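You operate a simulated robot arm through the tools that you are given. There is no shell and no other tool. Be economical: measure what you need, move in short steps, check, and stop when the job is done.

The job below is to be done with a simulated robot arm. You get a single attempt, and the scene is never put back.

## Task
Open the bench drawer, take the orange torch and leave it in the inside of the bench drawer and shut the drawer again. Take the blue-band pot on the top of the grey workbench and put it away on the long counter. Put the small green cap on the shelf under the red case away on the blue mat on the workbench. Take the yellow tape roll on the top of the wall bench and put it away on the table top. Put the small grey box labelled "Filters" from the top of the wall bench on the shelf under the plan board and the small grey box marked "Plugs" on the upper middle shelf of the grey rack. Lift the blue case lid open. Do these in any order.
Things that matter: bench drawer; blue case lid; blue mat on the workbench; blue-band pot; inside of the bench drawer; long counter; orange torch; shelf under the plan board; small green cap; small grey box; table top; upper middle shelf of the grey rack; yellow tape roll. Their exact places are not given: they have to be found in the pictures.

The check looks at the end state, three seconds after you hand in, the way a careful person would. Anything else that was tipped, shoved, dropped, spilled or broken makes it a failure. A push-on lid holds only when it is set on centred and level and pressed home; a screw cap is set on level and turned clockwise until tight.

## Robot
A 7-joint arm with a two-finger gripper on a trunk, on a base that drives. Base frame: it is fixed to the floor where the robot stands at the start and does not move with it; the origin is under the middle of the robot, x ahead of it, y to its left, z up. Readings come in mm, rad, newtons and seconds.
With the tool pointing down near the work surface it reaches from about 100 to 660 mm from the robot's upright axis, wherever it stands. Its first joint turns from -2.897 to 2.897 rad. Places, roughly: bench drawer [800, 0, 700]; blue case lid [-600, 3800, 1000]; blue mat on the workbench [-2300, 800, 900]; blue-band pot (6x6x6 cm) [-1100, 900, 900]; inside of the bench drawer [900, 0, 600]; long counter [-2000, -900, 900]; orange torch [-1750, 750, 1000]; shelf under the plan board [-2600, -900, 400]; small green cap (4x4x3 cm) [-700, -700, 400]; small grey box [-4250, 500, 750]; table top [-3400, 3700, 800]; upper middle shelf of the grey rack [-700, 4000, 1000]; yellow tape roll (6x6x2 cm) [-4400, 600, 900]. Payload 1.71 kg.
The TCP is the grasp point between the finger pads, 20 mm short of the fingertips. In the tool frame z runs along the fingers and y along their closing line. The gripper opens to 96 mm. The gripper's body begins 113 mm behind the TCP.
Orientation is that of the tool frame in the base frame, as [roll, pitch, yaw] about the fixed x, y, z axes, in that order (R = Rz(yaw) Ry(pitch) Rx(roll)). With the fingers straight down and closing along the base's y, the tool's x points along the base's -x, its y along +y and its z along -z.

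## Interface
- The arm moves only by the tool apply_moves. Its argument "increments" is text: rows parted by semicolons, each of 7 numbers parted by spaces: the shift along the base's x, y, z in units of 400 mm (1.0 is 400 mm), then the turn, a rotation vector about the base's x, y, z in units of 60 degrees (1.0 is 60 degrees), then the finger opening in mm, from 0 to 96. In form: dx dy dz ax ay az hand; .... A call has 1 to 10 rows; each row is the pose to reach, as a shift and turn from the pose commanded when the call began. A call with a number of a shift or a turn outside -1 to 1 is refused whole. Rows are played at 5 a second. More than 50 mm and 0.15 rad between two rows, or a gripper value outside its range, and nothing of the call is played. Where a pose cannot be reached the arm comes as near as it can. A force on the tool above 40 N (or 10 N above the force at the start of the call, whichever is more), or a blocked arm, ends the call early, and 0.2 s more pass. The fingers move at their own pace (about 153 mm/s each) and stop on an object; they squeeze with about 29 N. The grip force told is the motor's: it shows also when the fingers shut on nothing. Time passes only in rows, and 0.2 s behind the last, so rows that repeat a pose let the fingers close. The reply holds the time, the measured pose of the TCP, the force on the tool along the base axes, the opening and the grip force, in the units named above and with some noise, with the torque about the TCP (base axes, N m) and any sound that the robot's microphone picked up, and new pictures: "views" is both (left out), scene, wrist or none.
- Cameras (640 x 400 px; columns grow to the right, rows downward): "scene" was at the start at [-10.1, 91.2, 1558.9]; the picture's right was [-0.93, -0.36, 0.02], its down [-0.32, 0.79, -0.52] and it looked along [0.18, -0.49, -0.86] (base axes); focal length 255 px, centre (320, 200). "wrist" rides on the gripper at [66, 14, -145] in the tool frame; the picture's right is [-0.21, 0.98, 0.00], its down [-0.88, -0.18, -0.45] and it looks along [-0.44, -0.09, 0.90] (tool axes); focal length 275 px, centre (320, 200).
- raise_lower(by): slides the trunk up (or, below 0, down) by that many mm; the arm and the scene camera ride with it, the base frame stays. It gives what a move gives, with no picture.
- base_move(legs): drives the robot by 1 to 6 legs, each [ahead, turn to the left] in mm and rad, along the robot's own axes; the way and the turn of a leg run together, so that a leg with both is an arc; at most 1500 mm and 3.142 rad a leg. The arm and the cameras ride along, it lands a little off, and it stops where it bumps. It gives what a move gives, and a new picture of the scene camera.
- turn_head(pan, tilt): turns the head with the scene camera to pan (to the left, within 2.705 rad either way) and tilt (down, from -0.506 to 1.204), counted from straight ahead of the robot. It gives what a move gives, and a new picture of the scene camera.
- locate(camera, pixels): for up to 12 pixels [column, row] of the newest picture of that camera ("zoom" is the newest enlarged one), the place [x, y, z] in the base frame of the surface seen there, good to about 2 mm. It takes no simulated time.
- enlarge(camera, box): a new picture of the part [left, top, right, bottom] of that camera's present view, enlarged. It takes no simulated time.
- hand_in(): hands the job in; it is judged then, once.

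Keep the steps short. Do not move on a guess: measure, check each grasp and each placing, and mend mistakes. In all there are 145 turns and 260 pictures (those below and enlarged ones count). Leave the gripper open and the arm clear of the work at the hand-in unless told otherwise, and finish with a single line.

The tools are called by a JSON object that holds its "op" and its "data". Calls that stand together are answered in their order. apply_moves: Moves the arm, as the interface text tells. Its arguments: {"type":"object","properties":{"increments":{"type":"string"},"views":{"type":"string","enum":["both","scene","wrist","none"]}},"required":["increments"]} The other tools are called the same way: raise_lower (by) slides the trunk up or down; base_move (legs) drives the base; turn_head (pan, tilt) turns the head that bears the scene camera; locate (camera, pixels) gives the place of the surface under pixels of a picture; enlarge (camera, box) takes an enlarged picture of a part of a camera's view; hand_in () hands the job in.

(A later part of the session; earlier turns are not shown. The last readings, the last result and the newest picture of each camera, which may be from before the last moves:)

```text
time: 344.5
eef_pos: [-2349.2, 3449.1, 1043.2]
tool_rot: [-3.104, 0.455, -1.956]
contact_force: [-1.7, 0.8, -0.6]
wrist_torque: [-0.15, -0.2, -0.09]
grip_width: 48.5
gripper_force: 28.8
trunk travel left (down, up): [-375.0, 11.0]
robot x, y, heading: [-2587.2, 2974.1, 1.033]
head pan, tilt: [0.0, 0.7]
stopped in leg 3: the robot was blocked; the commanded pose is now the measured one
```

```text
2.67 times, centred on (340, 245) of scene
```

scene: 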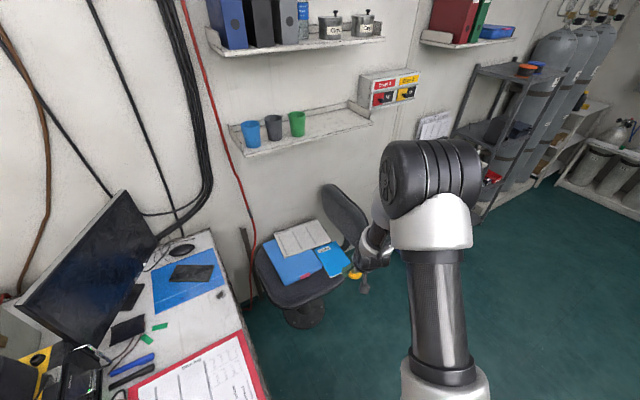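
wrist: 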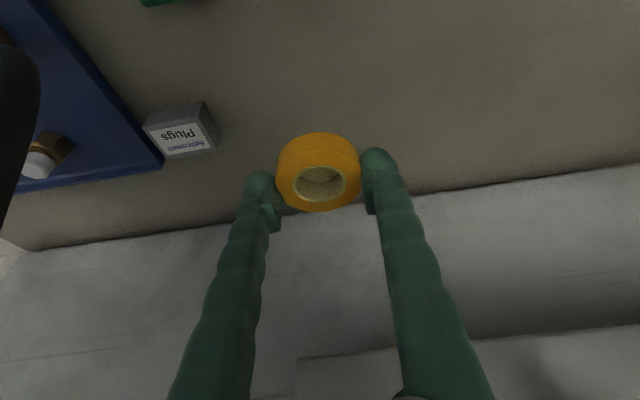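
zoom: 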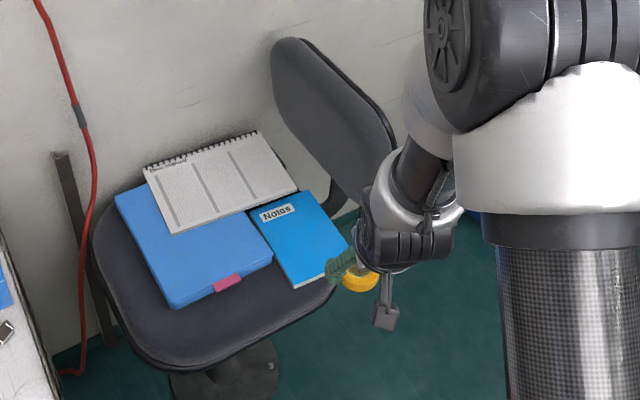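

Nothing is displaced; the base met the rack/table leg. I go round: stand a bit further east, facing the free strip diagonally.

{"op": "base_move", "data": {"legs": [[0, -0.5], [175, 0], [0, 1.667]]}}

{"op": "turn_head", "data": {"pan": 0.25, "tilt": 0.8}}

```text
time: 347.4
eef_pos: [-2126.4, 3277.8, 1048.6]
tool_rot: [-3.117, 0.465, -2.466]
contact_force: [0.3, -1.3, -0.3]
wrist_torque: [0.16, 0.03, 0.06]
grip_width: 48.2
gripper_force: 28.9
trunk travel left (down, up): [-375.0, 11.0]
robot x, y, heading: [-2559.8, 2985.8, 0.693]
head pan, tilt: [0.0, 0.7]
stopped in leg 2: the robot was blocked; the commanded pose is now the measured one
```

scene: 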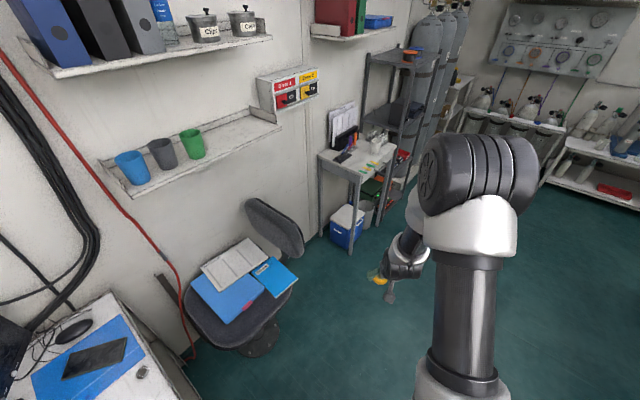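

```text
time: 348.1
eef_pos: [-2130.1, 3281.5, 1048.4]
tool_rot: [-3.113, 0.467, -2.459]
contact_force: [0.0, 0.2, 0.4]
wrist_torque: [0.03, 0.02, 0.01]
grip_width: 48.8
gripper_force: 28.9
trunk travel left (down, up): [-375.0, 11.0]
robot x, y, heading: [-2563.0, 2990.7, 0.691]
head pan, tilt: [0.25, 0.799]
```

scene: 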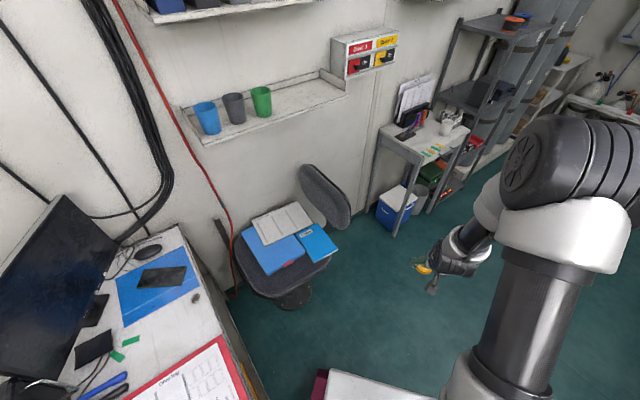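

Something low is touching the base. Look down around it.

{"op": "turn_head", "data": {"pan": 0.5, "tilt": 1.2}}

{"op": "turn_head", "data": {"pan": 1.8, "tilt": 1.1}}

```text
time: 349.0
eef_pos: [-2128.5, 3281.1, 1049.4]
tool_rot: [-3.114, 0.467, -2.46]
contact_force: [0.5, -0.1, -0.9]
wrist_torque: [0.03, 0.0, -0.01]
grip_width: 48.7
gripper_force: 29.1
trunk travel left (down, up): [-375.0, 11.0]
robot x, y, heading: [-2555.1, 2987.2, 0.692]
head pan, tilt: [0.499, 1.201]
```

scene: 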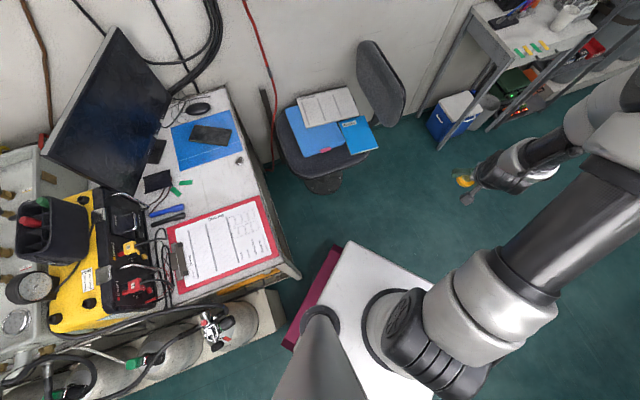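

```text
time: 350.5
eef_pos: [-2130.1, 3281.9, 1049.8]
tool_rot: [-3.114, 0.467, -2.459]
contact_force: [0.0, -0.2, -0.1]
wrist_torque: [-0.01, -0.03, -0.02]
grip_width: 48.6
gripper_force: 29.5
trunk travel left (down, up): [-375.0, 11.0]
robot x, y, heading: [-2561.9, 2987.2, 0.693]
head pan, tilt: [1.799, 1.1]
```

scene: 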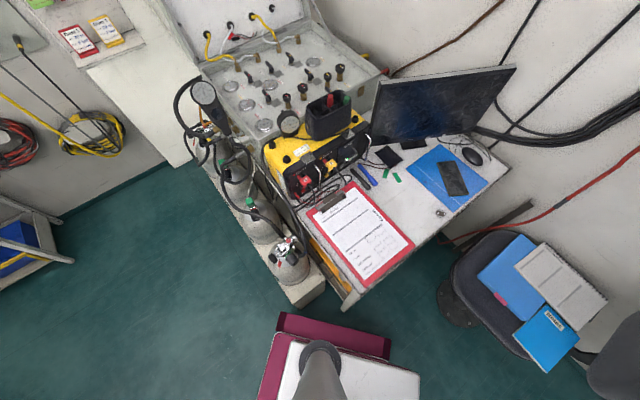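

{"op": "locate", "data": {"camera": "scene", "pixels": [[281, 316], [388, 342], [262, 390], [322, 285], [300, 298], [345, 305], [350, 295], [340, 322], [300, 340]]}}

```text
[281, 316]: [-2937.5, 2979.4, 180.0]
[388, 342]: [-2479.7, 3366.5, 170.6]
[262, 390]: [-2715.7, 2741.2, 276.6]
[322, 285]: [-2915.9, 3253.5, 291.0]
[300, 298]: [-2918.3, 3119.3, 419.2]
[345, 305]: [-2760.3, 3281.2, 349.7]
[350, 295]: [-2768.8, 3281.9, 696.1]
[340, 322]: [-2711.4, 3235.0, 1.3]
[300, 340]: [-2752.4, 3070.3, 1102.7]
```

Base is 600×480 mm and nearly touches the rack. Back out, swing wide to the east and approach the table diagonally.

{"op": "base_move", "data": {"legs": [[-450, 0], [0, -0.69], [670, 0], [0, 2.2], [330, 0]]}}

{"op": "turn_head", "data": {"pan": 0.1, "tilt": 0.8}}

```text
time: 367.2
eef_pos: [-2701.9, 3416.5, 1047.1]
tool_rot: [-3.114, 0.466, -0.95]
contact_force: [0.4, 0.4, 0.0]
wrist_torque: [0.02, -0.01, -0.04]
grip_width: 48.5
gripper_force: 29.2
trunk travel left (down, up): [-375.0, 11.0]
robot x, y, heading: [-2437.0, 2967.5, 2.201]
head pan, tilt: [1.799, 1.1]
```

scene: 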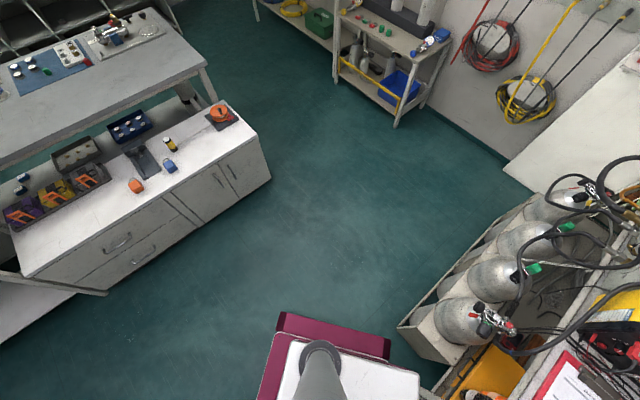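

```text
time: 368.9
eef_pos: [-2692.3, 3402.7, 1055.7]
tool_rot: [-3.115, 0.479, -0.951]
contact_force: [0.9, 0.2, -0.6]
wrist_torque: [-0.01, 0.02, 0.01]
grip_width: 48.6
gripper_force: 28.8
trunk travel left (down, up): [-375.0, 11.0]
robot x, y, heading: [-2434.6, 2969.0, 2.202]
head pan, tilt: [0.099, 0.799]
```

scene: 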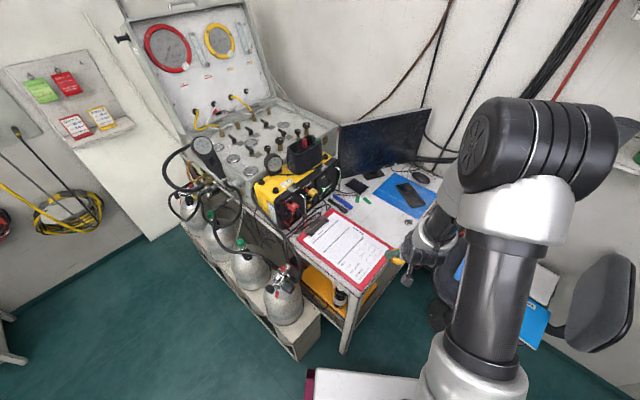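

{"op": "enlarge", "data": {"camera": "scene", "box": [300, 160, 460, 260]}}

{"op": "locate", "data": {"camera": "scene", "pixels": [[375, 215], [385, 225], [395, 232], [365, 225], [395, 215], [408, 222], [393, 248], [350, 210]]}}

```text
4.00 times, centred on (380, 210) of scene
```

zoom: 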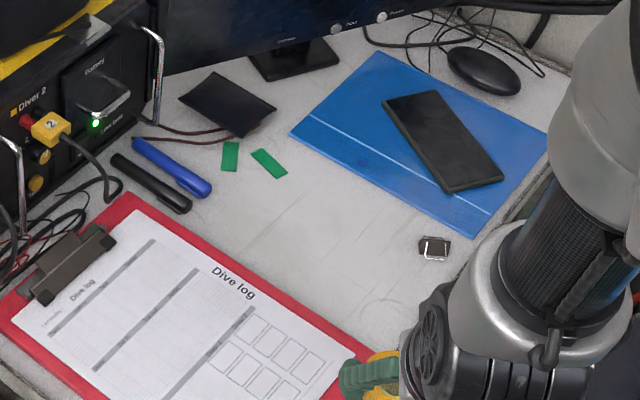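

```text
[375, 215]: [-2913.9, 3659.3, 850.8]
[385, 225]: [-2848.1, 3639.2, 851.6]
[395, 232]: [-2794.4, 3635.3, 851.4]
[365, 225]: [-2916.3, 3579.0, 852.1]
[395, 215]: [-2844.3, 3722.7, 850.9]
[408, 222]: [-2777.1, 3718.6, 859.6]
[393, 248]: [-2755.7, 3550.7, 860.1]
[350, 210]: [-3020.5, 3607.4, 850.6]
```

Advance 50 mm, level the tool to the grasp tilt, and reach over the free spot (-2850,3620).

{"op": "base_move", "data": {"legs": [[50, 0]]}}

{"op": "apply_moves", "data": {"increments": "-0.03 0.08 0 -0.02 -0.015 0 25; -0.08 0.15 0 -0.04 -0.03 0 25; -0.14 0.22 0 -0.062 -0.045 0 25; -0.2 0.29 0 -0.062 -0.045 0 25; -0.26 0.36 -0.02 -0.062 -0.045 0 25; -0.3 0.43 -0.05 -0.062 -0.045 0 25; -0.32 0.44 -0.15 -0.062 -0.045 0 25", "views": "both"}}

```text
time: 369.8
eef_pos: [-2714.2, 3433.2, 1063.1]
tool_rot: [-3.112, 0.494, -0.952]
contact_force: [-0.8, 1.0, -0.5]
wrist_torque: [-0.02, 0.02, 0.0]
grip_width: 48.6
gripper_force: 29.6
trunk travel left (down, up): [-375.0, 11.0]
robot x, y, heading: [-2468.7, 3008.1, 2.2]
head pan, tilt: [0.099, 0.799]
```

scene: 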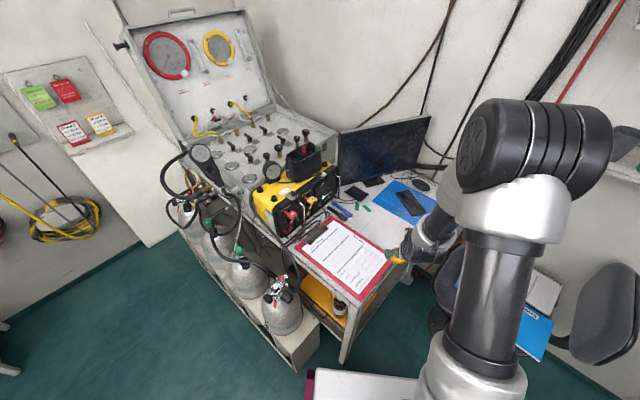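

```text
time: 371.4
eef_pos: [-2844.1, 3614.9, 999.1]
tool_rot: [-3.112, 0.409, -0.949]
contact_force: [-0.5, -0.2, -0.7]
wrist_torque: [-0.04, -0.03, -0.01]
grip_width: 48.7
gripper_force: 28.8
trunk travel left (down, up): [-375.0, 11.0]
robot x, y, heading: [-2465.9, 3009.3, 2.194]
head pan, tilt: [0.099, 0.799]
```

scene: 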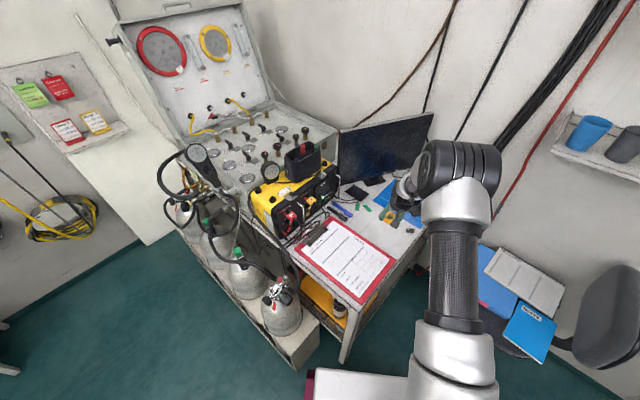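
wrist: 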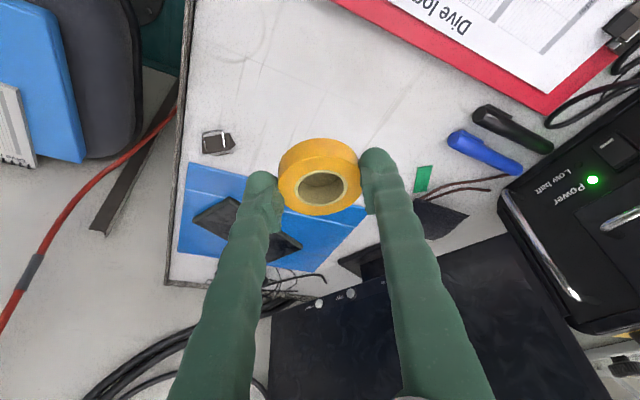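

{"op": "locate", "data": {"camera": "wrist", "pixels": [[192, 165], [245, 178], [440, 50], [340, 5], [455, 140], [215, 140], [400, 130], [300, 100], [320, 60], [245, 40], [422, 190], [362, 230]]}}

```text
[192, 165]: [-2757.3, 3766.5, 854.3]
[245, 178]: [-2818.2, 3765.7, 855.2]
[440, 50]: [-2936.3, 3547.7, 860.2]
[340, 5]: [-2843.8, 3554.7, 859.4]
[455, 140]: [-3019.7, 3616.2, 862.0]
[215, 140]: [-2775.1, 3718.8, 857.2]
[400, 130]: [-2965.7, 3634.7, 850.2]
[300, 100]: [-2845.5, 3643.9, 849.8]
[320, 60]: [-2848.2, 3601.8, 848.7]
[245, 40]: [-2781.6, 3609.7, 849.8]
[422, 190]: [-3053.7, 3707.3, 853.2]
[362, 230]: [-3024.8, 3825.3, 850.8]
```

{"op": "apply_moves", "data": {"increments": "0 0.06 -0.08 0 0 0 25; -0.01 0.06 -0.17 0 0 0 25; -0.01 0.06 -0.26 0 0 0 25; -0.01 0.06 -0.295 0 0 0 25; -0.01 0.06 -0.305 0 0 0 25; -0.01 0.06 -0.313 0 0 0 25", "views": "wrist"}}

```text
time: 372.8
eef_pos: [-2847.4, 3635.9, 876.8]
tool_rot: [-3.111, 0.416, -0.947]
contact_force: [1.2, 0.1, 8.0]
wrist_torque: [-0.19, 0.13, 0.02]
grip_width: 48.7
gripper_force: 28.7
trunk travel left (down, up): [-375.0, 11.0]
robot x, y, heading: [-2468.2, 3006.3, 2.196]
head pan, tilt: [0.099, 0.799]
```

wrist: 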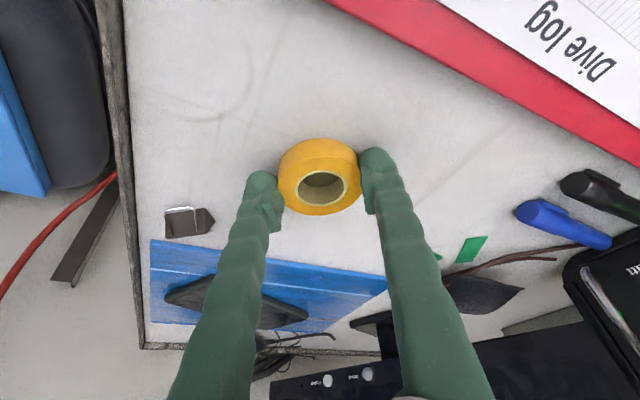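

Contact begins (8 N); a touch lower, release, retreat.

{"op": "apply_moves", "data": {"increments": "0 0 -0.004 0 0 0 25; 0 0 0.002 0 0 0 66; 0 0 0.002 0 0 0 66; 0 0 0.002 0 0 0 66; 0.02 -0.03 0.08 0 0 0 66; 0.04 -0.06 0.18 0 0 0 66; 0.06 -0.1 0.28 0 0 0 66; 0.1 -0.16 0.38 0 0 0 66; 0.16 -0.24 0.44 0 0 0 66; 0.2 -0.3 0.46 0 0 0 66", "views": "wrist"}}

```text
time: 375.0
eef_pos: [-2765.4, 3515.1, 1059.7]
tool_rot: [-3.112, 0.411, -0.95]
contact_force: [0.6, -0.2, -0.1]
wrist_torque: [0.02, -0.01, -0.03]
grip_width: 66.1
gripper_force: 0.1
trunk travel left (down, up): [-375.0, 11.0]
robot x, y, heading: [-2465.7, 3009.6, 2.198]
head pan, tilt: [0.099, 0.799]
```

wrist: 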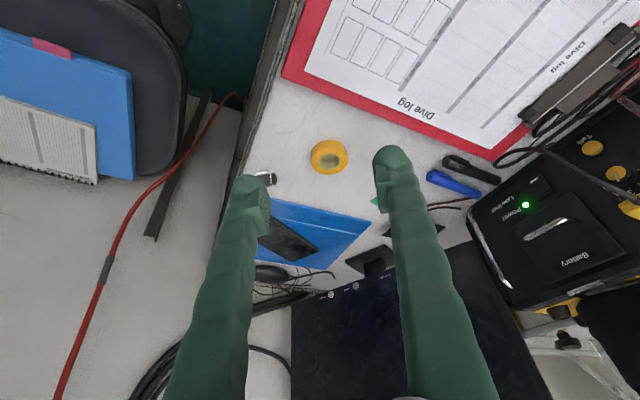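

Tape lies on the table top. Next look at the rack and blue case: back out and drive east.

{"op": "base_move", "data": {"legs": [[-300, 0], [0, -2.2], [1400, 0], [0, 1.4]]}}

{"op": "turn_head", "data": {"pan": 0.15, "tilt": 0.55}}

```text
time: 394.7
eef_pos: [-725.8, 3334.3, 1060.5]
tool_rot: [-3.112, 0.409, -1.735]
contact_force: [1.0, -0.1, 0.2]
wrist_torque: [0.0, 0.01, 0.03]
grip_width: 65.9
gripper_force: 0.0
trunk travel left (down, up): [-375.0, 11.0]
robot x, y, heading: [-864.2, 2762.6, 1.412]
head pan, tilt: [0.099, 0.799]
```

scene: 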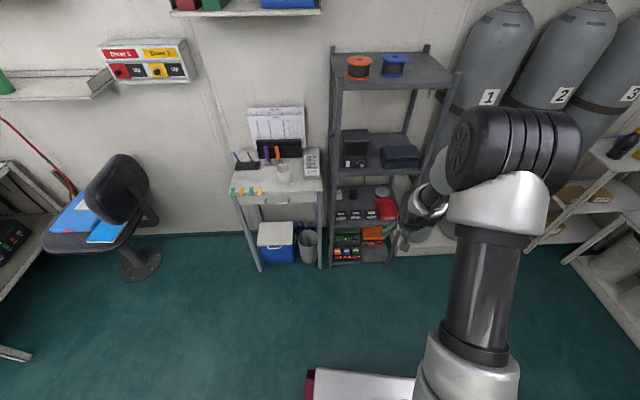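

```text
time: 395.5
eef_pos: [-726.4, 3317.8, 1069.8]
tool_rot: [-3.111, 0.427, -1.737]
contact_force: [0.2, 0.5, 0.2]
wrist_torque: [0.02, -0.02, -0.02]
grip_width: 66.0
gripper_force: 0.0
trunk travel left (down, up): [-375.0, 11.0]
robot x, y, heading: [-870.0, 2760.5, 1.418]
head pan, tilt: [0.15, 0.55]
```

scene: 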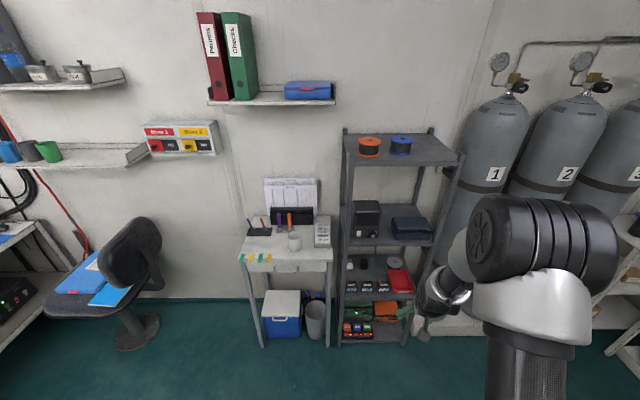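

{"op": "enlarge", "data": {"camera": "scene", "box": [330, 180, 450, 255]}}

{"op": "locate", "data": {"camera": "zoom", "pixels": [[430, 255], [365, 215], [350, 270], [500, 255], [355, 195], [480, 190], [420, 320], [200, 200], [300, 300], [250, 330], [430, 290], [130, 160]]}}

```text
5.33 times, centred on (390, 218) of scene
```

zoom: 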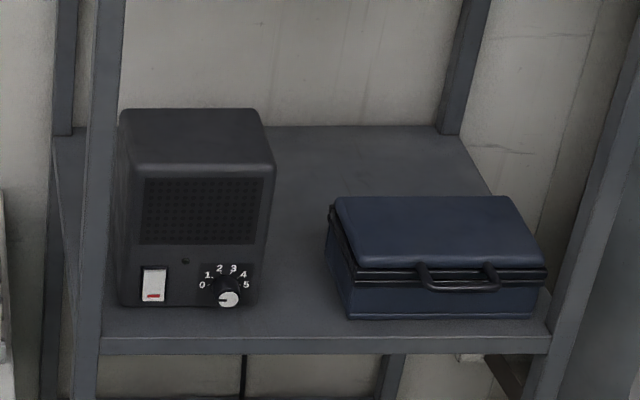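

```text
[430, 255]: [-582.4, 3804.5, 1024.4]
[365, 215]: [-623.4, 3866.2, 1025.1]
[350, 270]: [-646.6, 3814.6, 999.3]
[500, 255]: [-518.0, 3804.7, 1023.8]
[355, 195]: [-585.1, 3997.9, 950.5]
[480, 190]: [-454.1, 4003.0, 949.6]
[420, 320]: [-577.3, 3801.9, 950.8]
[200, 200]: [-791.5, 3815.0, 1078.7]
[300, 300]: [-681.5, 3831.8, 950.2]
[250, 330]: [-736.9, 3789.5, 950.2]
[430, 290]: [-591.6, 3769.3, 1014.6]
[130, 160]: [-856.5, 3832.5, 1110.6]
```

{"op": "enlarge", "data": {"camera": "scene", "box": [386, 212, 438, 244]}}

{"op": "locate", "data": {"camera": "scene", "pixels": [[400, 218], [410, 219], [420, 218], [392, 225], [400, 147], [430, 160], [345, 165]]}}

```text
12.31 times, centred on (412, 228) of scene
```

zoom: 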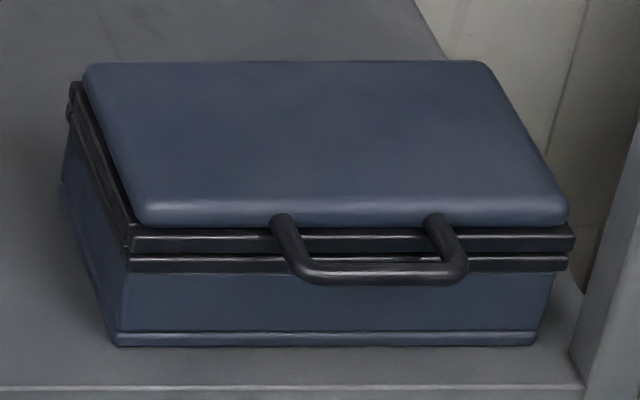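

```text
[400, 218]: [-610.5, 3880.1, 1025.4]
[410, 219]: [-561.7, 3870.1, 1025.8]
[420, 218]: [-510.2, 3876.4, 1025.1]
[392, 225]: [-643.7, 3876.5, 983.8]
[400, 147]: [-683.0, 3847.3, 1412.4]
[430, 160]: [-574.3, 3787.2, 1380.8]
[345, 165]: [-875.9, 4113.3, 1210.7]
```

{"op": "locate", "data": {"camera": "zoom", "pixels": [[380, 273], [310, 272], [460, 270], [290, 235], [445, 240], [200, 240], [200, 262], [500, 235], [200, 300], [300, 70], [130, 240], [570, 225]]}}

```text
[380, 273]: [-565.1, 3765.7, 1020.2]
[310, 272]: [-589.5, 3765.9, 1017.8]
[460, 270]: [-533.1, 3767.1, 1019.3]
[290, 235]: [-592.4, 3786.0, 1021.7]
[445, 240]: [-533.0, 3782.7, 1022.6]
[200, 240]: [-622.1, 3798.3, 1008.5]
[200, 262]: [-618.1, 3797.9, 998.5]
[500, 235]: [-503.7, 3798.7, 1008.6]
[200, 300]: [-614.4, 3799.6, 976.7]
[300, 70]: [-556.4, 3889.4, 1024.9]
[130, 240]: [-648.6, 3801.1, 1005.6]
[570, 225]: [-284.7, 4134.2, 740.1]
```

Blue case: handle bar on the lid front at (-563,3766,1019), seam z≈1003, hinge at the back (y≈3895). Plan: pass closed, horizontal fingers under the bar and lift along an arc. Position the base in front first.

{"op": "base_move", "data": {"legs": [[0, -0.613], [400, 0], [0, 0.766]]}}

{"op": "apply_moves", "data": {"increments": "0 -0.03 0 0.139 0 0 0; 0 -0.06 0 0.278 0 0 0; 0 -0.09 -0.03 0.417 0 0 0; 0 -0.1 -0.06 0.556 0 0 0; 0 -0.1 -0.09 0.694 0 0 0; 0 -0.1 -0.12 0.833 0 0 0; 0 -0.1 -0.15 0.97 0 0 0", "views": "wrist"}}

```text
time: 402.5
eef_pos: [-531.6, 3618.9, 1069.3]
tool_rot: [-3.113, 0.427, -1.585]
contact_force: [0.3, -0.3, 0.9]
wrist_torque: [-0.03, -0.02, 0.03]
grip_width: 66.1
gripper_force: 0.0
trunk travel left (down, up): [-375.0, 11.0]
robot x, y, heading: [-582.7, 3048.8, 1.565]
head pan, tilt: [0.15, 0.55]
```

scene: 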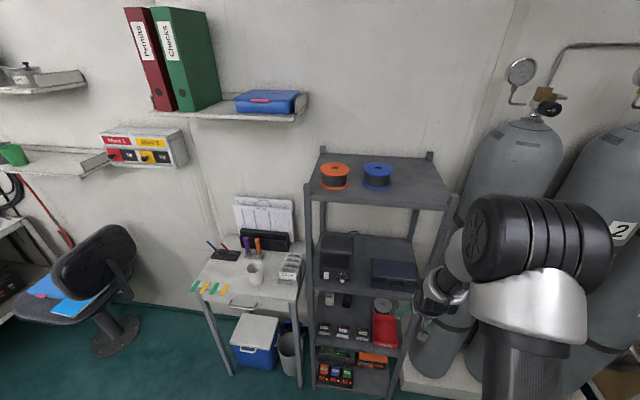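

```text
time: 404.1
eef_pos: [-528.8, 3563.1, 1019.1]
tool_rot: [3.009, 1.459, -1.739]
contact_force: [1.3, -0.4, 0.5]
wrist_torque: [-0.04, 0.02, 0.09]
grip_width: 0.2
gripper_force: 29.0
trunk travel left (down, up): [-375.0, 11.0]
robot x, y, heading: [-581.6, 3048.3, 1.567]
head pan, tilt: [0.15, 0.55]
```

wrist: 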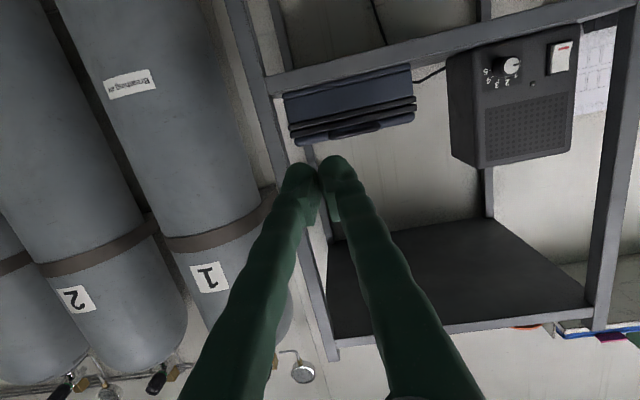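

{"op": "enlarge", "data": {"camera": "wrist", "box": [270, 60, 430, 160]}}

{"op": "locate", "data": {"camera": "zoom", "pixels": [[340, 272], [300, 285], [250, 280], [430, 252], [380, 262], [345, 292], [345, 250], [400, 225], [90, 240], [580, 200], [120, 330], [200, 320]]}}

```text
4.00 times, centred on (350, 110) of wrist
```

zoom: 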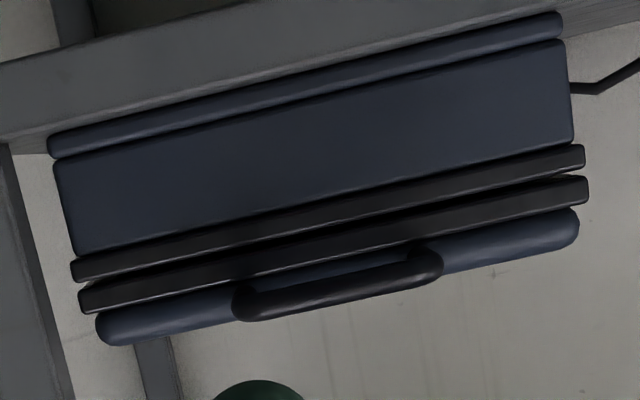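

```text
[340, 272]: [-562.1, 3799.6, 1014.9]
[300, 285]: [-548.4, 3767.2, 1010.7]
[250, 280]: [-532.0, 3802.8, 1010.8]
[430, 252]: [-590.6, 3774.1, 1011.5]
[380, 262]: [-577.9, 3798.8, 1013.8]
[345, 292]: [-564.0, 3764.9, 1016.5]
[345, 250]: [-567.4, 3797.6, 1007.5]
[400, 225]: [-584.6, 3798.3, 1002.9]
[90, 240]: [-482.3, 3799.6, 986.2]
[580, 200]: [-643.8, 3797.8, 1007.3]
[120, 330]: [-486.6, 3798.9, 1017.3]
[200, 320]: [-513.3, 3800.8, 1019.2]
```

Handle bar centre ≈(-563,3766,1016). Move base 70 mm closer, then bring the closed fingers below the bar.

{"op": "base_move", "data": {"legs": [[70, 0]]}}

{"op": "apply_moves", "data": {"increments": "-0.04 0 -0.03 0 0 0 0; -0.085 0.04 -0.06 0 0 0 0; -0.085 0.12 -0.06 0 0 0 0; -0.085 0.2 -0.06 0 0 0 0", "views": "wrist"}}

```text
time: 405.1
eef_pos: [-531.5, 3620.0, 1023.7]
tool_rot: [3.056, 1.466, -1.695]
contact_force: [0.0, -0.2, -0.3]
wrist_torque: [0.15, 0.02, -0.03]
grip_width: 0.0
gripper_force: 29.1
trunk travel left (down, up): [-375.0, 11.0]
robot x, y, heading: [-578.4, 3118.9, 1.563]
head pan, tilt: [0.15, 0.55]
```

scene: 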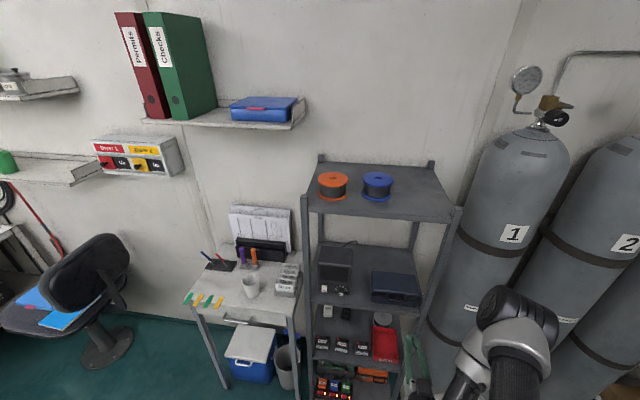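

```text
time: 406.1
eef_pos: [-564.0, 3701.7, 999.4]
tool_rot: [3.052, 1.463, -1.699]
contact_force: [0.1, 0.2, 0.7]
wrist_torque: [-0.02, 0.03, -0.04]
grip_width: 0.1
gripper_force: 29.4
trunk travel left (down, up): [-375.0, 11.0]
robot x, y, heading: [-577.7, 3116.1, 1.565]
head pan, tilt: [0.15, 0.55]
```

wrist: 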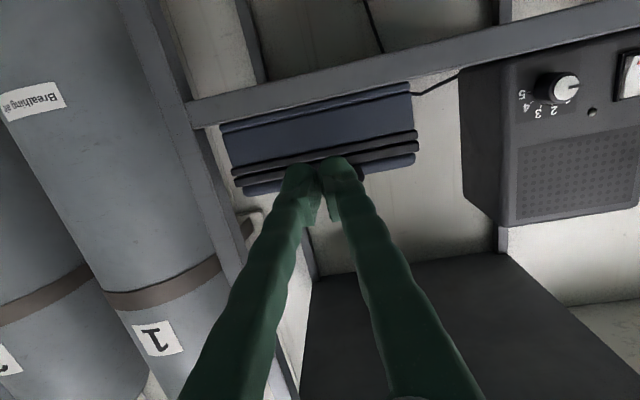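

Before opening the lid, "Plugs" should go on this shelf: the only good free place is behind the case, reachable only with the lid shut. So I withdraw, set the tool to 45° and fetch "Plugs" first.

{"op": "apply_moves", "data": {"increments": "0 -0.1 0 0 0 0 0; 0 -0.2 0.03 0 0 0 0; 0 -0.25 0.06 -0.13 0 0 60; 0 -0.28 0.09 -0.26 0 0 60; 0 -0.3 0.12 -0.39 0 0 60; 0 -0.3 0.15 -0.52 0 0 60; 0 -0.3 0.18 -0.65 0 0 60", "views": "none"}}

{"op": "base_move", "data": {"legs": [[-380, 0], [0, 1.577], [1450, 0], [1440, 0], [0, 1.57]]}}

```text
time: 407.7
eef_pos: [-562.3, 3616.8, 1069.7]
tool_rot: [-3.117, 0.8, -1.598]
contact_force: [-0.3, -0.7, -0.4]
wrist_torque: [0.02, -0.05, -0.03]
grip_width: 60.1
gripper_force: 0.1
out of reach, approached as far as the arm can: row 4, 5, 6, 7
trunk travel left (down, up): [-375.0, 11.0]
robot x, y, heading: [-577.2, 3119.4, 1.563]
head pan, tilt: [0.15, 0.55]
```

```text
time: 431.4
eef_pos: [-4032.6, 2579.0, 1045.9]
tool_rot: [-3.126, 0.745, 0.371]
contact_force: [-0.8, -0.4, 1.0]
wrist_torque: [0.07, -0.08, -0.03]
grip_width: 59.8
gripper_force: 0.0
trunk travel left (down, up): [-375.0, 11.0]
robot x, y, heading: [-3525.9, 2744.7, -2.96]
head pan, tilt: [0.15, 0.55]
stopped in leg 5: the robot was blocked; the commanded pose is now the measured one
```

scene: 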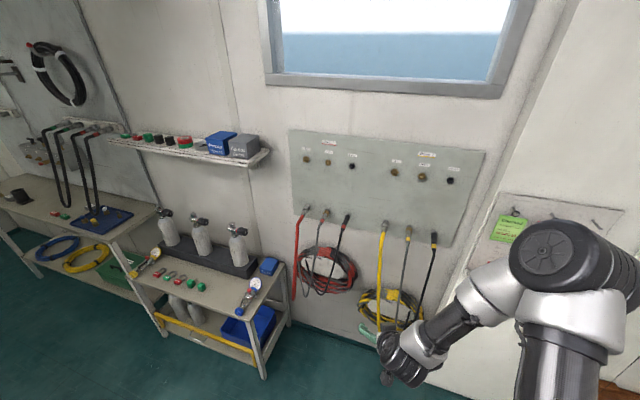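

The base corner met the cylinder rack while turning; nothing moved. I shuffle south for room and then go on.

{"op": "base_move", "data": {"legs": [[240, 0], [0, -0.33], [-700, 0], [0, 0.15], [390, 0], [0, 1.57]]}}

```text
time: 445.6
eef_pos: [-3394.0, 2084.0, 1056.1]
tool_rot: [-3.126, 0.761, 1.781]
contact_force: [-0.4, 0.1, -0.2]
wrist_torque: [-0.05, 0.04, 0.0]
grip_width: 59.9
gripper_force: 0.0
trunk travel left (down, up): [-375.0, 11.0]
robot x, y, heading: [-3473.4, 2591.3, -1.553]
head pan, tilt: [0.15, 0.55]
```

scene: 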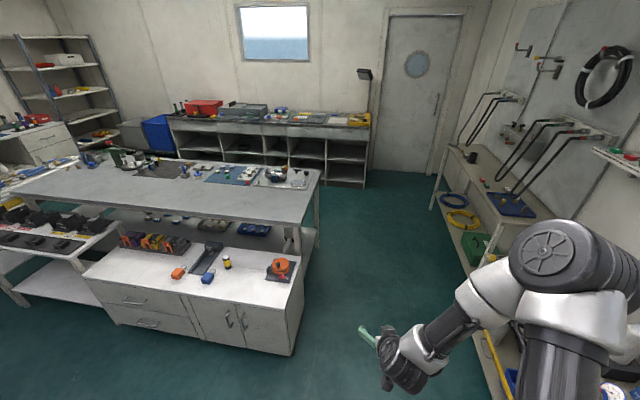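

Way south is clear. Drive to the "Plugs" box.

{"op": "base_move", "data": {"legs": [[1500, 0], [310, 0], [0, -1.58], [230, 0]]}}

{"op": "turn_head", "data": {"pan": -0.1, "tilt": 0.8}}

```text
time: 461.4
eef_pos: [-4186.9, 707.4, 1059.9]
tool_rot: [-3.124, 0.77, 0.199]
contact_force: [-0.7, 0.1, 0.3]
wrist_torque: [-0.02, -0.05, 0.04]
grip_width: 59.9
gripper_force: 0.1
trunk travel left (down, up): [-375.0, 11.0]
robot x, y, heading: [-3685.8, 783.9, -3.13]
head pan, tilt: [0.15, 0.55]
```

scene: 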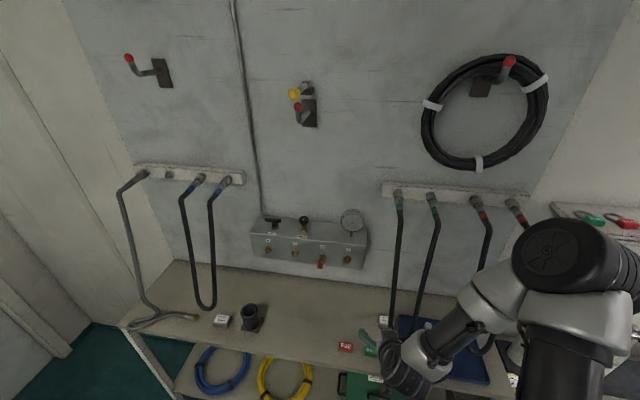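

```text
time: 462.1
eef_pos: [-4187.4, 709.4, 1076.6]
tool_rot: [-3.113, 0.827, 0.188]
contact_force: [0.0, -0.1, 0.1]
wrist_torque: [-0.03, 0.0, 0.02]
grip_width: 59.7
gripper_force: 0.1
trunk travel left (down, up): [-375.0, 11.0]
robot x, y, heading: [-3688.6, 781.6, -3.134]
head pan, tilt: [-0.099, 0.799]
```

scene: 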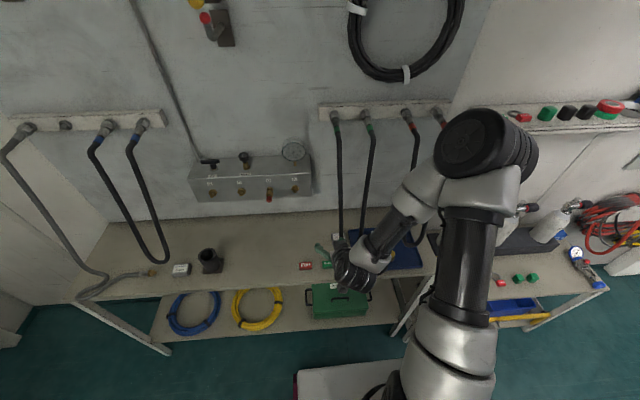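

{"op": "locate", "data": {"camera": "scene", "pixels": [[340, 215], [338, 180], [360, 200], [420, 235], [415, 190], [336, 237], [327, 265]]}}

{"op": "apply_moves", "data": {"increments": "0 0.04 -0.07 0 0 -0.05 75; 0 0.08 -0.15 0 0 -0.1 75; -0.01 0.12 -0.23 0 0 -0.15 75; -0.05 0.147 -0.31 0 0 -0.181 75", "views": "wrist"}}

```text
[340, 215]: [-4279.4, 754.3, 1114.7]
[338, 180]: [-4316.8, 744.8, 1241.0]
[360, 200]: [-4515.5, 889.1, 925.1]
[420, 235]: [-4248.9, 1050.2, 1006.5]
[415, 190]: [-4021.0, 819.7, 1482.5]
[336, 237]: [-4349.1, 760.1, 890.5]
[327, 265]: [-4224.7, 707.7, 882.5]
```

```text
time: 463.1
eef_pos: [-4186.9, 765.7, 945.3]
tool_rot: [-3.117, 0.789, 0.013]
contact_force: [0.4, -0.5, 0.1]
wrist_torque: [0.01, 0.03, -0.05]
grip_width: 74.9
gripper_force: 0.0
out of reach, approached as far as the arm can: row 1
trunk travel left (down, up): [-375.0, 11.0]
robot x, y, heading: [-3688.0, 784.7, -3.133]
head pan, tilt: [-0.099, 0.799]
```

wrist: 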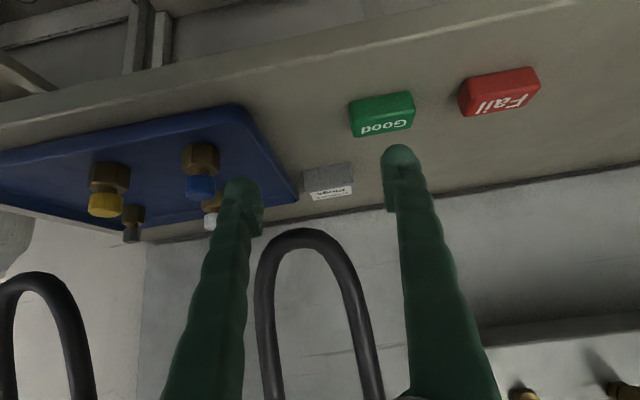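

A hose loop hangs close to the box. Measure the loop and box.

{"op": "locate", "data": {"camera": "wrist", "pixels": [[300, 236], [350, 280], [265, 280], [375, 380], [270, 390], [330, 175], [308, 190], [352, 185], [340, 195], [385, 118], [265, 165], [290, 195]]}}

```text
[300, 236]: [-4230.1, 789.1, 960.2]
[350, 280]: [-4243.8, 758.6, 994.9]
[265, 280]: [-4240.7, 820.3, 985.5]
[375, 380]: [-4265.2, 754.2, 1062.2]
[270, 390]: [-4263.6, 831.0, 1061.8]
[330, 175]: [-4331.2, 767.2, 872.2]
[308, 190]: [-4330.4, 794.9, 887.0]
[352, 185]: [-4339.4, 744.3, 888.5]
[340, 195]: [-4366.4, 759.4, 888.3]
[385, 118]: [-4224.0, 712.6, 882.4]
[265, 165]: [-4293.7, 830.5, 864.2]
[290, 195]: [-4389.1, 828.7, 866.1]
```

The hose loop (bottom at (-4230,789,955)) hangs in the way of a frontal approach. I back straight off and will come in from the south side instead, hand pointing nearly north and flatter.

{"op": "base_move", "data": {"legs": [[-200, 0], [0, 1.56], [450, 0], [0, -1.56]]}}

{"op": "apply_moves", "data": {"increments": "0 0 0.02 0 0 -0.13 60; 0 0.02 0.04 0 0 -0.26 60; 0 0.04 0.06 0 0 -0.39 60; 0 0.06 0.08 0 0 -0.52 60; 0 0.08 0.1 0 0 -0.62 60", "views": "none"}}

{"op": "apply_moves", "data": {"increments": "0 0.05 0 0 0 -0.13 60; 0 0.1 0 0 0 -0.26 60; 0 0.15 0 0 0 -0.39 60; 0 0.2 0 0 0 -0.52 60; 0 0.22 0 0 0 -0.61 60", "views": "scene"}}

```text
time: 476.4
eef_pos: [-3990.0, 339.0, 946.3]
tool_rot: [-3.119, 0.791, -0.031]
contact_force: [-0.1, -0.2, 0.2]
wrist_torque: [-0.01, 0.0, -0.02]
grip_width: 75.2
gripper_force: 0.1
trunk travel left (down, up): [-375.0, 11.0]
robot x, y, heading: [-3490.8, 326.5, 3.112]
head pan, tilt: [-0.099, 0.799]
```

scene: 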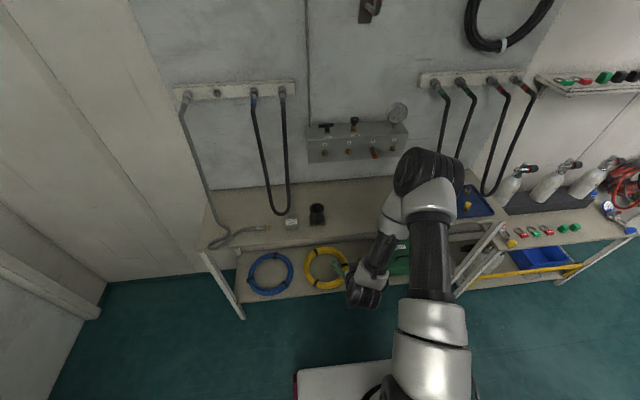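

```text
time: 477.6
eef_pos: [-3974.2, 369.0, 994.1]
tool_rot: [-3.121, 0.806, -0.681]
contact_force: [-0.6, -0.8, 0.2]
wrist_torque: [-0.02, -0.03, 0.0]
grip_width: 59.9
gripper_force: 0.1
trunk travel left (down, up): [-375.0, 11.0]
robot x, y, heading: [-3492.9, 324.3, 3.109]
head pan, tilt: [-0.099, 0.799]
```

```text
time: 478.8
eef_pos: [-3974.0, 458.3, 994.3]
tool_rot: [-3.116, 0.804, -1.318]
contact_force: [-0.2, -0.4, -0.2]
wrist_torque: [0.01, 0.0, 0.03]
grip_width: 60.0
gripper_force: 0.1
trunk travel left (down, up): [-375.0, 11.0]
robot x, y, heading: [-3487.7, 328.2, 3.109]
head pan, tilt: [-0.099, 0.799]
```

scene: 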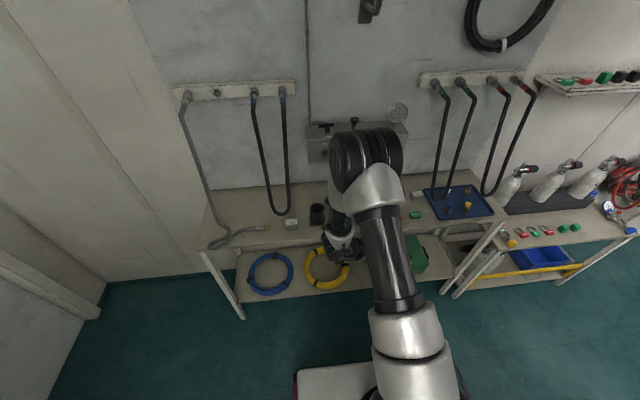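

{"op": "locate", "data": {"camera": "scene", "pixels": [[345, 165], [375, 150], [275, 211], [258, 150], [284, 150], [344, 250], [316, 210], [325, 140], [445, 150], [436, 180]]}}

```text
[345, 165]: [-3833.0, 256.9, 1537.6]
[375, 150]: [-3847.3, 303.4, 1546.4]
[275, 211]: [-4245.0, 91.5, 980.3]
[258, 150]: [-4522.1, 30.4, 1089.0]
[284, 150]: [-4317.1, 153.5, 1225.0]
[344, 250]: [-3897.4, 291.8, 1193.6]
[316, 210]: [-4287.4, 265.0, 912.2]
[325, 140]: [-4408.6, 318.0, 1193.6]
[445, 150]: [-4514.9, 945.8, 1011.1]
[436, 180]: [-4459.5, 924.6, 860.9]
```

Elbow is high and clear. Drive 270 mm closer and move to the pre-grasp south of the box, flattening the tool.

{"op": "base_move", "data": {"legs": [[270, 0]]}}

{"op": "apply_moves", "data": {"increments": "-0.03 0.05 0 0.08 0.02 0 60; -0.06 0.13 -0.02 0.16 0.045 0 60; -0.09 0.22 -0.05 0.24 0.069 0 60; -0.12 0.31 -0.08 0.24 0.069 0 60; -0.15 0.4 -0.11 0.24 0.069 0 60", "views": "both"}}

```text
time: 480.8
eef_pos: [-4240.0, 466.4, 994.2]
tool_rot: [-3.118, 0.805, -1.311]
contact_force: [0.1, -0.1, -0.8]
wrist_torque: [0.02, -0.02, -0.02]
grip_width: 60.0
gripper_force: 0.1
trunk travel left (down, up): [-375.0, 11.0]
robot x, y, heading: [-3757.5, 332.0, 3.11]
head pan, tilt: [-0.099, 0.799]
```

scene: 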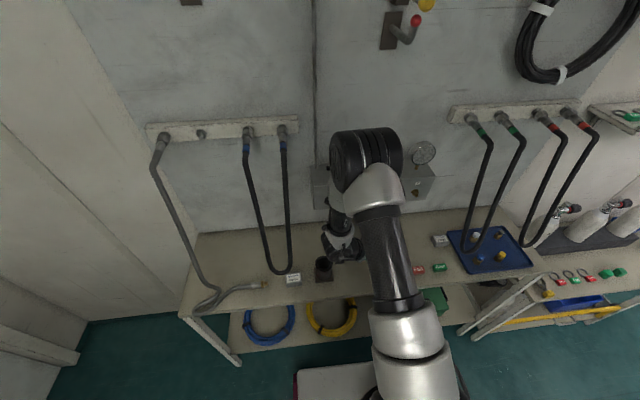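

```text
time: 482.0
eef_pos: [-4287.3, 624.6, 957.9]
tool_rot: [3.123, 1.069, -1.349]
contact_force: [-0.1, -0.4, -0.3]
wrist_torque: [0.01, -0.03, 0.0]
grip_width: 59.8
gripper_force: 0.0
trunk travel left (down, up): [-375.0, 11.0]
robot x, y, heading: [-3754.1, 334.8, 3.109]
head pan, tilt: [-0.099, 0.799]
```

scene: 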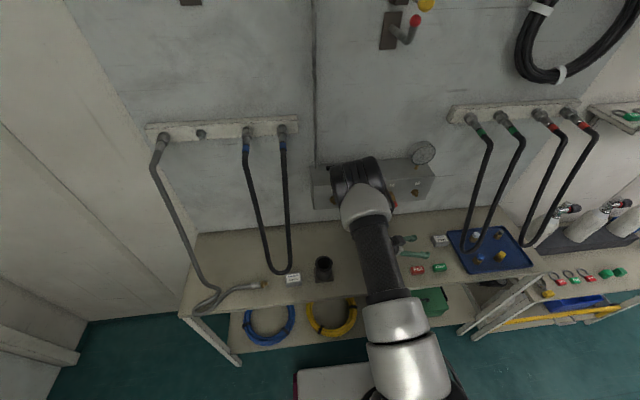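
wrist: 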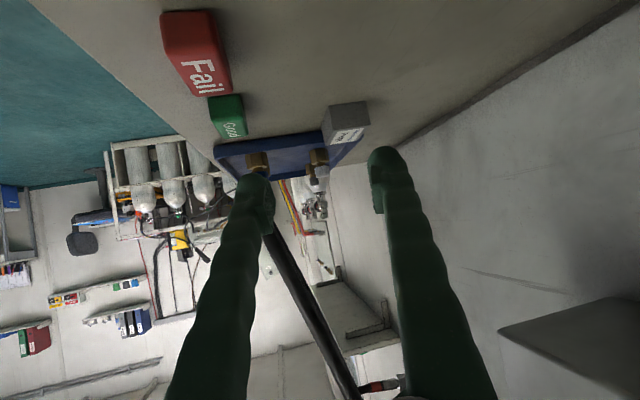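

{"op": "locate", "data": {"camera": "scene", "pixels": [[345, 175], [370, 170], [340, 185], [330, 200], [385, 190], [425, 150]]}}

{"op": "locate", "data": {"camera": "wrist", "pixels": [[345, 115], [350, 138], [330, 145], [366, 128], [365, 103], [325, 112], [290, 255], [320, 320], [280, 150], [590, 320], [222, 105]]}}

```text
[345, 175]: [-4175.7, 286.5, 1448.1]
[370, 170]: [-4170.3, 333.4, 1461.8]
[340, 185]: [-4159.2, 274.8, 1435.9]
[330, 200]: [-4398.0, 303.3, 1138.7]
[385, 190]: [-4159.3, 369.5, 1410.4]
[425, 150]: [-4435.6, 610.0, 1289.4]
```

```text
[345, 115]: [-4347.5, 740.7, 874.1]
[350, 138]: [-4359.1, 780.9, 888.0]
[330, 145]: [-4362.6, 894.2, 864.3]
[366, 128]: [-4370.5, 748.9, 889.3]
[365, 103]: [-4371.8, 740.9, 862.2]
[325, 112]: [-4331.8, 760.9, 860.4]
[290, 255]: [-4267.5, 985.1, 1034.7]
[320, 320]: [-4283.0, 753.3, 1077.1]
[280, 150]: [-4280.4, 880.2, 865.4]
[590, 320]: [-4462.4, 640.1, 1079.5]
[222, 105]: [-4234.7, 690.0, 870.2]
```

Line up and go in with 75 mm opening.

{"op": "apply_moves", "data": {"increments": "-0.05 0.04 -0.02 0 0 0 75; -0.0975 0.085 -0.04 0 0 0 75; -0.11 0.16 -0.08 0 0 0 75; -0.125 0.23 -0.12 0 0 0 75", "views": "wrist"}}

```text
time: 483.0
eef_pos: [-4337.3, 717.5, 909.3]
tool_rot: [3.123, 1.068, -1.348]
contact_force: [-1.1, -0.1, 0.1]
wrist_torque: [0.03, -0.01, 0.01]
grip_width: 75.0
gripper_force: 0.1
trunk travel left (down, up): [-375.0, 11.0]
robot x, y, heading: [-3754.1, 332.6, 3.115]
head pan, tilt: [-0.099, 0.799]
```

wrist: 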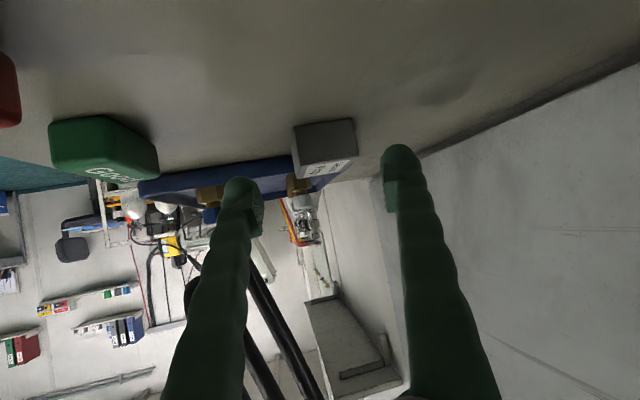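

{"op": "apply_moves", "data": {"increments": "-0.015 0.05 -0.03 0 0 0 75; -0.032 0.118 -0.066 0 0 0 75; -0.032 0.118 -0.066 0 0 0 20; -0.032 0.118 -0.066 0 0 0 20; -0.032 0.118 -0.066 0 0 0 20", "views": "wrist"}}

```text
time: 484.2
eef_pos: [-4348.7, 765.1, 882.2]
tool_rot: [3.123, 1.069, -1.349]
contact_force: [-0.1, -0.2, 0.5]
wrist_torque: [-0.02, -0.02, 0.02]
grip_width: 42.8
gripper_force: 29.2
trunk travel left (down, up): [-375.0, 11.0]
robot x, y, heading: [-3755.5, 330.9, 3.112]
head pan, tilt: [-0.099, 0.799]
```

wrist: 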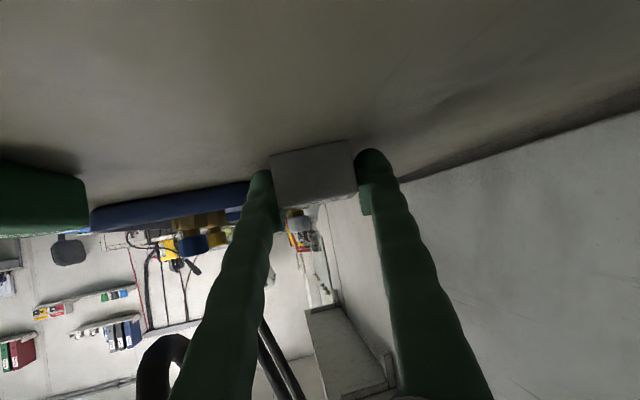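

Gripped (43 mm). Retreat back along the approach line.

{"op": "apply_moves", "data": {"increments": "0 0 0.02 0 0 0 20; 0.015 -0.07 0.06 0 0 0 20; 0.032 -0.15 0.1 0 0 0 20; 0.05 -0.23 0.15 0 0 0 20; 0.065 -0.31 0.2 0 0 0 20; 0.1 -0.38 0.24 0 0 0 20; 0.15 -0.44 0.28 0 0 0 20; 0.22 -0.48 0.32 0 0 0 20; 0.3 -0.5 0.36 0 0 0 20", "views": "both"}}

```text
time: 486.2
eef_pos: [-4227.9, 563.5, 1028.8]
tool_rot: [3.121, 1.072, -1.349]
contact_force: [-0.3, -1.0, -0.8]
wrist_torque: [0.0, 0.01, 0.02]
grip_width: 42.7
gripper_force: 29.3
trunk travel left (down, up): [-375.0, 11.0]
robot x, y, heading: [-3756.4, 330.4, 3.116]
head pan, tilt: [-0.099, 0.799]
```

scene: 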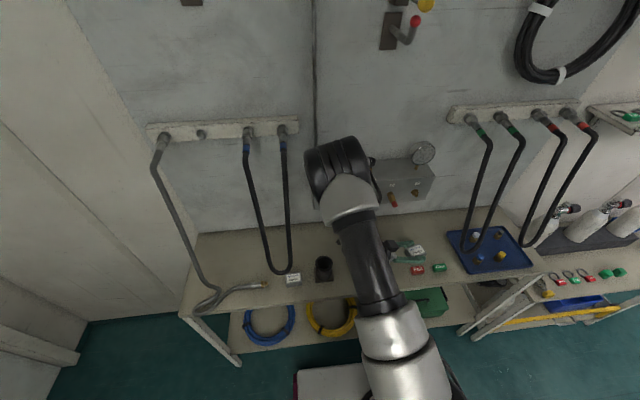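
wrist: 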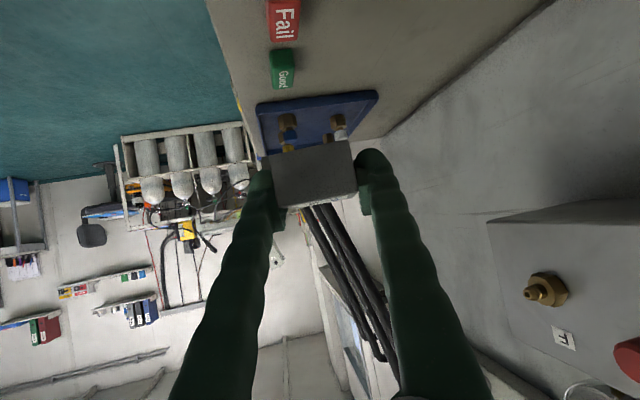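

Box is in hand. Its 29° grip tilt would not suit the rack, so I set it back down on free bench space at (-4290,545) and regrasp it steeply from the front.

{"op": "apply_moves", "data": {"increments": "-0.05 -0.02 -0.05 0 0 -0.1 20; -0.1 -0.04 -0.13 0 0 -0.21 20; -0.1425 -0.045 -0.21 0 0 -0.21 20; -0.1425 -0.045 -0.29 0 0 -0.21 20; -0.1425 -0.045 -0.345 0 0 -0.21 20; -0.1425 -0.045 -0.36 0 0 -0.21 20", "views": "wrist"}}

```text
time: 487.6
eef_pos: [-4286.0, 547.0, 883.4]
tool_rot: [3.122, 1.07, -1.569]
contact_force: [0.4, 0.7, -0.2]
wrist_torque: [0.01, -0.01, 0.05]
grip_width: 42.3
gripper_force: 29.0
trunk travel left (down, up): [-375.0, 11.0]
robot x, y, heading: [-3757.9, 333.1, 3.105]
head pan, tilt: [-0.099, 0.799]
```

wrist: 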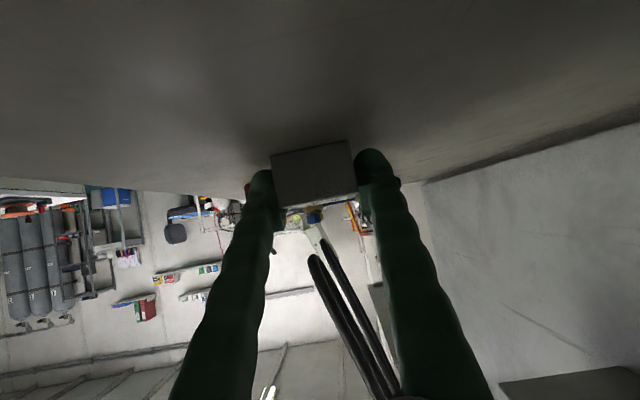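

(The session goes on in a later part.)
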